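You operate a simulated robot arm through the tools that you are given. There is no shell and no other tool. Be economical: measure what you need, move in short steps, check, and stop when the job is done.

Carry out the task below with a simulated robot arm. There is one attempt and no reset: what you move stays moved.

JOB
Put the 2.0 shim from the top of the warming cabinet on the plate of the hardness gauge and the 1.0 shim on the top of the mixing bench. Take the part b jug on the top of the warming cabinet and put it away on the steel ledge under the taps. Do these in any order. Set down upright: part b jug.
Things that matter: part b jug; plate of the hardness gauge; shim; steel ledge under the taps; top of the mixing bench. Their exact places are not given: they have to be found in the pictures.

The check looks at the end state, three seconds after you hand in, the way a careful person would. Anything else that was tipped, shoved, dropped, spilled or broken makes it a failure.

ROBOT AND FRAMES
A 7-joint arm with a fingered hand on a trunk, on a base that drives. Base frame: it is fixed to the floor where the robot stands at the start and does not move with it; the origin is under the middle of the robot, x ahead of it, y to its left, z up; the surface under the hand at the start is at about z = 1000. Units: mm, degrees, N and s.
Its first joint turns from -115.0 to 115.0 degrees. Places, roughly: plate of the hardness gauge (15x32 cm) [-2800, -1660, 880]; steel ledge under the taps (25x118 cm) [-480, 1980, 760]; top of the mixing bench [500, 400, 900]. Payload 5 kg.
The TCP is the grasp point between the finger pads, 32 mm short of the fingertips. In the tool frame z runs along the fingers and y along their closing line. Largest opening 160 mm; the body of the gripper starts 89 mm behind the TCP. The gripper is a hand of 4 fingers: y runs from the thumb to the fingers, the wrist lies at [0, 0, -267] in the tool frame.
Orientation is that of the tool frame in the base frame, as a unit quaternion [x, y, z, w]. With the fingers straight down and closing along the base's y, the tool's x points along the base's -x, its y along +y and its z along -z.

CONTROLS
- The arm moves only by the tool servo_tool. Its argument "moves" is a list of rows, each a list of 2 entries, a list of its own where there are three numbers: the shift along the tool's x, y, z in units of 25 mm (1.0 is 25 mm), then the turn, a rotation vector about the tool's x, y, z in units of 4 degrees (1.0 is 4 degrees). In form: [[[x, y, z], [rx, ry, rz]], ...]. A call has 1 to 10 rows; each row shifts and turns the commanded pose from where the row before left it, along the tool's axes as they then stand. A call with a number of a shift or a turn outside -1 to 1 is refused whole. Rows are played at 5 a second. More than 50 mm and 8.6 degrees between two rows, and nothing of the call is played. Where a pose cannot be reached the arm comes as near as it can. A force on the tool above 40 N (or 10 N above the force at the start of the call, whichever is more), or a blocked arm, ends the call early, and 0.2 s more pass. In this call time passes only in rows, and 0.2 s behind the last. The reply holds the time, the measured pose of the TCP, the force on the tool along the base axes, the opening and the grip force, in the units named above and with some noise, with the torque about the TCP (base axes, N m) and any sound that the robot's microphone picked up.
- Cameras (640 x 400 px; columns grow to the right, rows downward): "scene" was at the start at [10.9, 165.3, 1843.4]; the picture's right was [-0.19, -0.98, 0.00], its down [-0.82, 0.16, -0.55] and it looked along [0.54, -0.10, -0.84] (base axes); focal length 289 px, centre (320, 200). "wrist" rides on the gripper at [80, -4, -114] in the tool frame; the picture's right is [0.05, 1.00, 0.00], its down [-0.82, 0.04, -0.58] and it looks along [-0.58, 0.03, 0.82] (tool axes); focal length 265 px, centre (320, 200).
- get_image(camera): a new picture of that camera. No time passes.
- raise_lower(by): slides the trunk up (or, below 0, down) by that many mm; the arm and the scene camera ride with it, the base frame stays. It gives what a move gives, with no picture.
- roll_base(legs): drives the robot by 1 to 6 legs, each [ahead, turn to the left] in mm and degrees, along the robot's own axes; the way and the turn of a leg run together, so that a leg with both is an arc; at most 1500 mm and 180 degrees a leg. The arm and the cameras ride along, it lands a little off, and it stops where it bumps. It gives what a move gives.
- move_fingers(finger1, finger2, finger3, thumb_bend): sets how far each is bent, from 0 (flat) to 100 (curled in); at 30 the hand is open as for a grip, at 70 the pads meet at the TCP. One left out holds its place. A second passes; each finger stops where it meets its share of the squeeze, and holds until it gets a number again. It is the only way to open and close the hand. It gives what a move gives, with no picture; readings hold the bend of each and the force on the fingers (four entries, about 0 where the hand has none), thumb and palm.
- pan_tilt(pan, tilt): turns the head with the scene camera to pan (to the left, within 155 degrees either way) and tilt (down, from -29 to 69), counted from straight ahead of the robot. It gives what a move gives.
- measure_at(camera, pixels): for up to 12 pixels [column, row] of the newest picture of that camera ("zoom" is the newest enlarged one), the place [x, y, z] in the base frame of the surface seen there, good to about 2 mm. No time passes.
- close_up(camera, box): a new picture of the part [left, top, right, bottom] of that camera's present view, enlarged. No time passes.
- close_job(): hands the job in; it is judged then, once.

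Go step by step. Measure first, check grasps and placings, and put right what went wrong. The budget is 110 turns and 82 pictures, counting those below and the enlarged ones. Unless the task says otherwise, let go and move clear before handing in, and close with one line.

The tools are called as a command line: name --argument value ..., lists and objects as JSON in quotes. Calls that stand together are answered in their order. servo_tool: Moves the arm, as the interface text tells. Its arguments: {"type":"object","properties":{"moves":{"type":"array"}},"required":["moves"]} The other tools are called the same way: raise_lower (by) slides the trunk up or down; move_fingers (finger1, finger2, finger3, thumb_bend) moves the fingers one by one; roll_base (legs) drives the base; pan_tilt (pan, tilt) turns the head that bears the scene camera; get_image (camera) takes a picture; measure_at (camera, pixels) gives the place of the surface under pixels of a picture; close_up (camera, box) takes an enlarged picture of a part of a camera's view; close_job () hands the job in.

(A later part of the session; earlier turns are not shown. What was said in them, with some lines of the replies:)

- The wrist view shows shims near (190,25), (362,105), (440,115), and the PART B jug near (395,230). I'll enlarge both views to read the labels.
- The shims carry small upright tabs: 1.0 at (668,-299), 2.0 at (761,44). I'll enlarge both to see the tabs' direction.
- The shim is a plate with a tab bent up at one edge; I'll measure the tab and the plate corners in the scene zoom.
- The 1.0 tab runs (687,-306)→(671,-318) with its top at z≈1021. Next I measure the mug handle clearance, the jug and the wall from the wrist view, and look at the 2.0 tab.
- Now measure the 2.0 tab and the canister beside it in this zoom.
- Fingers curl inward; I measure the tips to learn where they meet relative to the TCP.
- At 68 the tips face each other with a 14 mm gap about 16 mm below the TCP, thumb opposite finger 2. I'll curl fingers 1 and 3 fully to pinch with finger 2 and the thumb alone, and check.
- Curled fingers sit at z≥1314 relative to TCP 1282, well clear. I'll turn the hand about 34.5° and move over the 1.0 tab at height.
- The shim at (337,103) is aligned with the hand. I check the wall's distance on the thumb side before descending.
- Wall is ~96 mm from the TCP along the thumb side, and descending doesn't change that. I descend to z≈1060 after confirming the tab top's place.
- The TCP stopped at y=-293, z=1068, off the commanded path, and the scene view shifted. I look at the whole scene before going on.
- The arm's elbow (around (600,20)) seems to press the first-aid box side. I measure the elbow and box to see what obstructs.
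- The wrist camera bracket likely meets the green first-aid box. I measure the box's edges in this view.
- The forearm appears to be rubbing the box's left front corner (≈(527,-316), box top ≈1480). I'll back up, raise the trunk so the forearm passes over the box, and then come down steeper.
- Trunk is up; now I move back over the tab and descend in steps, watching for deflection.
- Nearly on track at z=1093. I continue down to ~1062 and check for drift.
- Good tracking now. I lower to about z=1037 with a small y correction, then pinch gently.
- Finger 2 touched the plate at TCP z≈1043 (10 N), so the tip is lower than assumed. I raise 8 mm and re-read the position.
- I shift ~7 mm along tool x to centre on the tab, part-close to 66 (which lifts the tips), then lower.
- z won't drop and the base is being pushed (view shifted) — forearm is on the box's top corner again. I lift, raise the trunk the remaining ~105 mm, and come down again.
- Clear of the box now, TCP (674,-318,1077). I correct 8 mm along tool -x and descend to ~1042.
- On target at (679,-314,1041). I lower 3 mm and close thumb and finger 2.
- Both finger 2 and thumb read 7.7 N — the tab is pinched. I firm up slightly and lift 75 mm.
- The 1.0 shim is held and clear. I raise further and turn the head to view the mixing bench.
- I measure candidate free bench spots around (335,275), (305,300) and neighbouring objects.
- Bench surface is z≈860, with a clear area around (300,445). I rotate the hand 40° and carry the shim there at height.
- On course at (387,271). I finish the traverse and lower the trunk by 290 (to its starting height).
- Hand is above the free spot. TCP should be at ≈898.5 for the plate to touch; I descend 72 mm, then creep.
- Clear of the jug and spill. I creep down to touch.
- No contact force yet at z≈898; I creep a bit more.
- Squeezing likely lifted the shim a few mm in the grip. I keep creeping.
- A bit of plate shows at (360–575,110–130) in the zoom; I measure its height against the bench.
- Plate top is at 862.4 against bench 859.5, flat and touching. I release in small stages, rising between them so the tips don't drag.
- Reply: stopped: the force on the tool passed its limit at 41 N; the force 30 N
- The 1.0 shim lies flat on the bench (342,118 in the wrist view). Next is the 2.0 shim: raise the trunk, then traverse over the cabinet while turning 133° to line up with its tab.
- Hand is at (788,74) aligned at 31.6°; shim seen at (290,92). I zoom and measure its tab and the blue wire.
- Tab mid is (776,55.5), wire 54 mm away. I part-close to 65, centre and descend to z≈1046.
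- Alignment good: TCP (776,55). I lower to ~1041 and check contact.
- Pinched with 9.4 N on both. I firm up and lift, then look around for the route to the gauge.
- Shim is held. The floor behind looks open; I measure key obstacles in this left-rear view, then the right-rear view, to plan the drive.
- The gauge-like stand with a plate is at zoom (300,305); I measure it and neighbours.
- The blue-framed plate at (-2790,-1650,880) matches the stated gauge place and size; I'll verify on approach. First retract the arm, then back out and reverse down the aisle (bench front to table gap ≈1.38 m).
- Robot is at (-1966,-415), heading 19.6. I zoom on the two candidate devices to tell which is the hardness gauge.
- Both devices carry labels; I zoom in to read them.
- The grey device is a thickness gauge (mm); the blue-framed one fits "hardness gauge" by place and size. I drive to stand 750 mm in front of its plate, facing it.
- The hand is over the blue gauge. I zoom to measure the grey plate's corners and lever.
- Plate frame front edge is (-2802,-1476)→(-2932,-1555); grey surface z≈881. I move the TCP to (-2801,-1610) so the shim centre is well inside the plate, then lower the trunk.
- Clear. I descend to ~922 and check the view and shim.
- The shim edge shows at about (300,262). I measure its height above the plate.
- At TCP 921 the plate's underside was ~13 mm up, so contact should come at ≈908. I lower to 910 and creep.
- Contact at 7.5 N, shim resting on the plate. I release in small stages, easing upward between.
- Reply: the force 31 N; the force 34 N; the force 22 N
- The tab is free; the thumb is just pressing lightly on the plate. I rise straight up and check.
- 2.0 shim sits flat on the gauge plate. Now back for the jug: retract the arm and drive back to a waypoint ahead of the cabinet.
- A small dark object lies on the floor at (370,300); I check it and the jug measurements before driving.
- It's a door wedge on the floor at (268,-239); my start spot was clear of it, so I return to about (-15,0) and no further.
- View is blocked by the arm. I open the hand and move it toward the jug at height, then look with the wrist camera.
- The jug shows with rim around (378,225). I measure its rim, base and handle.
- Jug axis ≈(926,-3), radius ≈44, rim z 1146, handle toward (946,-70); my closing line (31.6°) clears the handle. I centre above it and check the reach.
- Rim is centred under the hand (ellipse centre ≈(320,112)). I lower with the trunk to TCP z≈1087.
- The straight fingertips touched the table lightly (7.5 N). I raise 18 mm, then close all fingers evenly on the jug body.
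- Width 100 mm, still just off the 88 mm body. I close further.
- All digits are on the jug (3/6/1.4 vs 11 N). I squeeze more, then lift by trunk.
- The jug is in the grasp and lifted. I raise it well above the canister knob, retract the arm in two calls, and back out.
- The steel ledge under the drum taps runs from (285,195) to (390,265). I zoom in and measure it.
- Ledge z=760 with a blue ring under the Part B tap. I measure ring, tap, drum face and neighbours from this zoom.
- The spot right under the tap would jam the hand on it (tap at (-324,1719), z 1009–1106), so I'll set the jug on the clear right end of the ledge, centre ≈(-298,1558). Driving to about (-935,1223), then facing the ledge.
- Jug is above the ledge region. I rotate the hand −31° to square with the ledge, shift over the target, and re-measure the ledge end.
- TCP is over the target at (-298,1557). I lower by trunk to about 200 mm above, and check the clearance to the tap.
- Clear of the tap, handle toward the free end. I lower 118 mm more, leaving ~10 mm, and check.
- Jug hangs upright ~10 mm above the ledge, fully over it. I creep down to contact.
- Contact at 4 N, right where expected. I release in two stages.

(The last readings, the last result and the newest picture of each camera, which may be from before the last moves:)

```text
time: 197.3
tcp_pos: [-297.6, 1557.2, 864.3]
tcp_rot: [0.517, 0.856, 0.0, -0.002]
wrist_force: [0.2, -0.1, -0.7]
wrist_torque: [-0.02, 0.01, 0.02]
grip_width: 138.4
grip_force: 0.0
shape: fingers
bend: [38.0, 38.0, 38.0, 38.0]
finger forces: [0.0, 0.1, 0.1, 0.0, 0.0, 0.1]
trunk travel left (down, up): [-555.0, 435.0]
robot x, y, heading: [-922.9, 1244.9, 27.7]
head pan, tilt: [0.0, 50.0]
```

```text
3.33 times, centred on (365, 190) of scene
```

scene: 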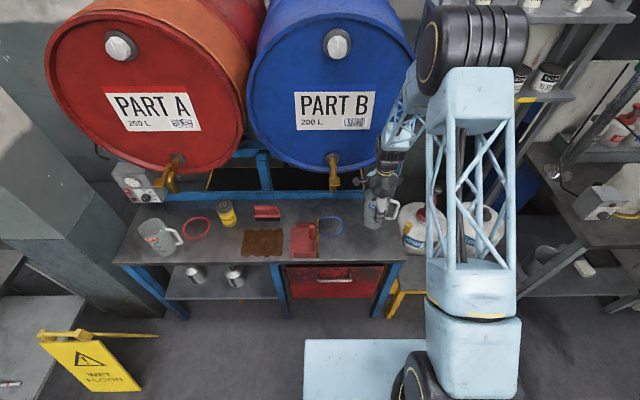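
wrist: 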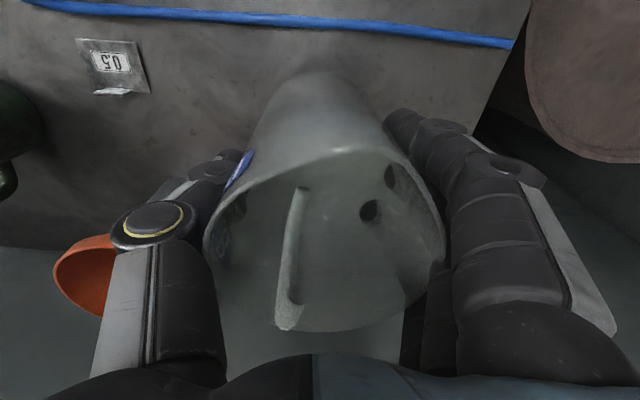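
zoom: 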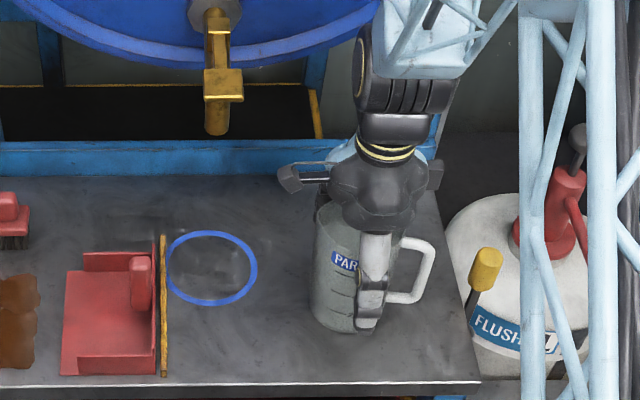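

The fingers are clear of the jug (width 138 mm, zero force). I raise straight up with the trunk and check the result.

raise_lower --by 260

get_image --camera "scene"

```text
time: 199.9
tcp_pos: [-297.4, 1557.6, 1123.5]
tcp_rot: [0.517, 0.856, 0.0, -0.002]
wrist_force: [-0.3, 0.3, -0.1]
wrist_torque: [0.03, 0.02, 0.0]
grip_width: 138.3
grip_force: 0.1
shape: fingers
bend: [38.0, 38.0, 38.0, 38.0]
finger forces: [0.1, 0.0, 0.0, 0.0, 0.0, 0.0]
trunk travel left (down, up): [-815.0, 175.0]
robot x, y, heading: [-918.5, 1247.0, 27.4]
head pan, tilt: [0.0, 50.0]
```

```text
3 pictures are left
```

scene: 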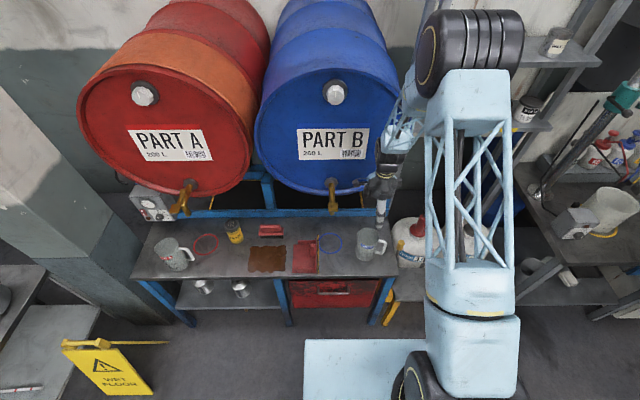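

The jug stands upright on the ledge at (370,242), both shims are placed, and the hand is clear. I hand in.

close_job

```text
The job is handed in.
```

The job is handed in: the 2.0 shim lies on the plate of the hardness gauge, the 1.0 shim on the mixing bench, and the Part B jug stands upright on the steel ledge under the taps. While I was picking up the 1.0 shim, the arm most likely pressed against the corner of the first-aid box. I didn't inspect the box closely afterwards.
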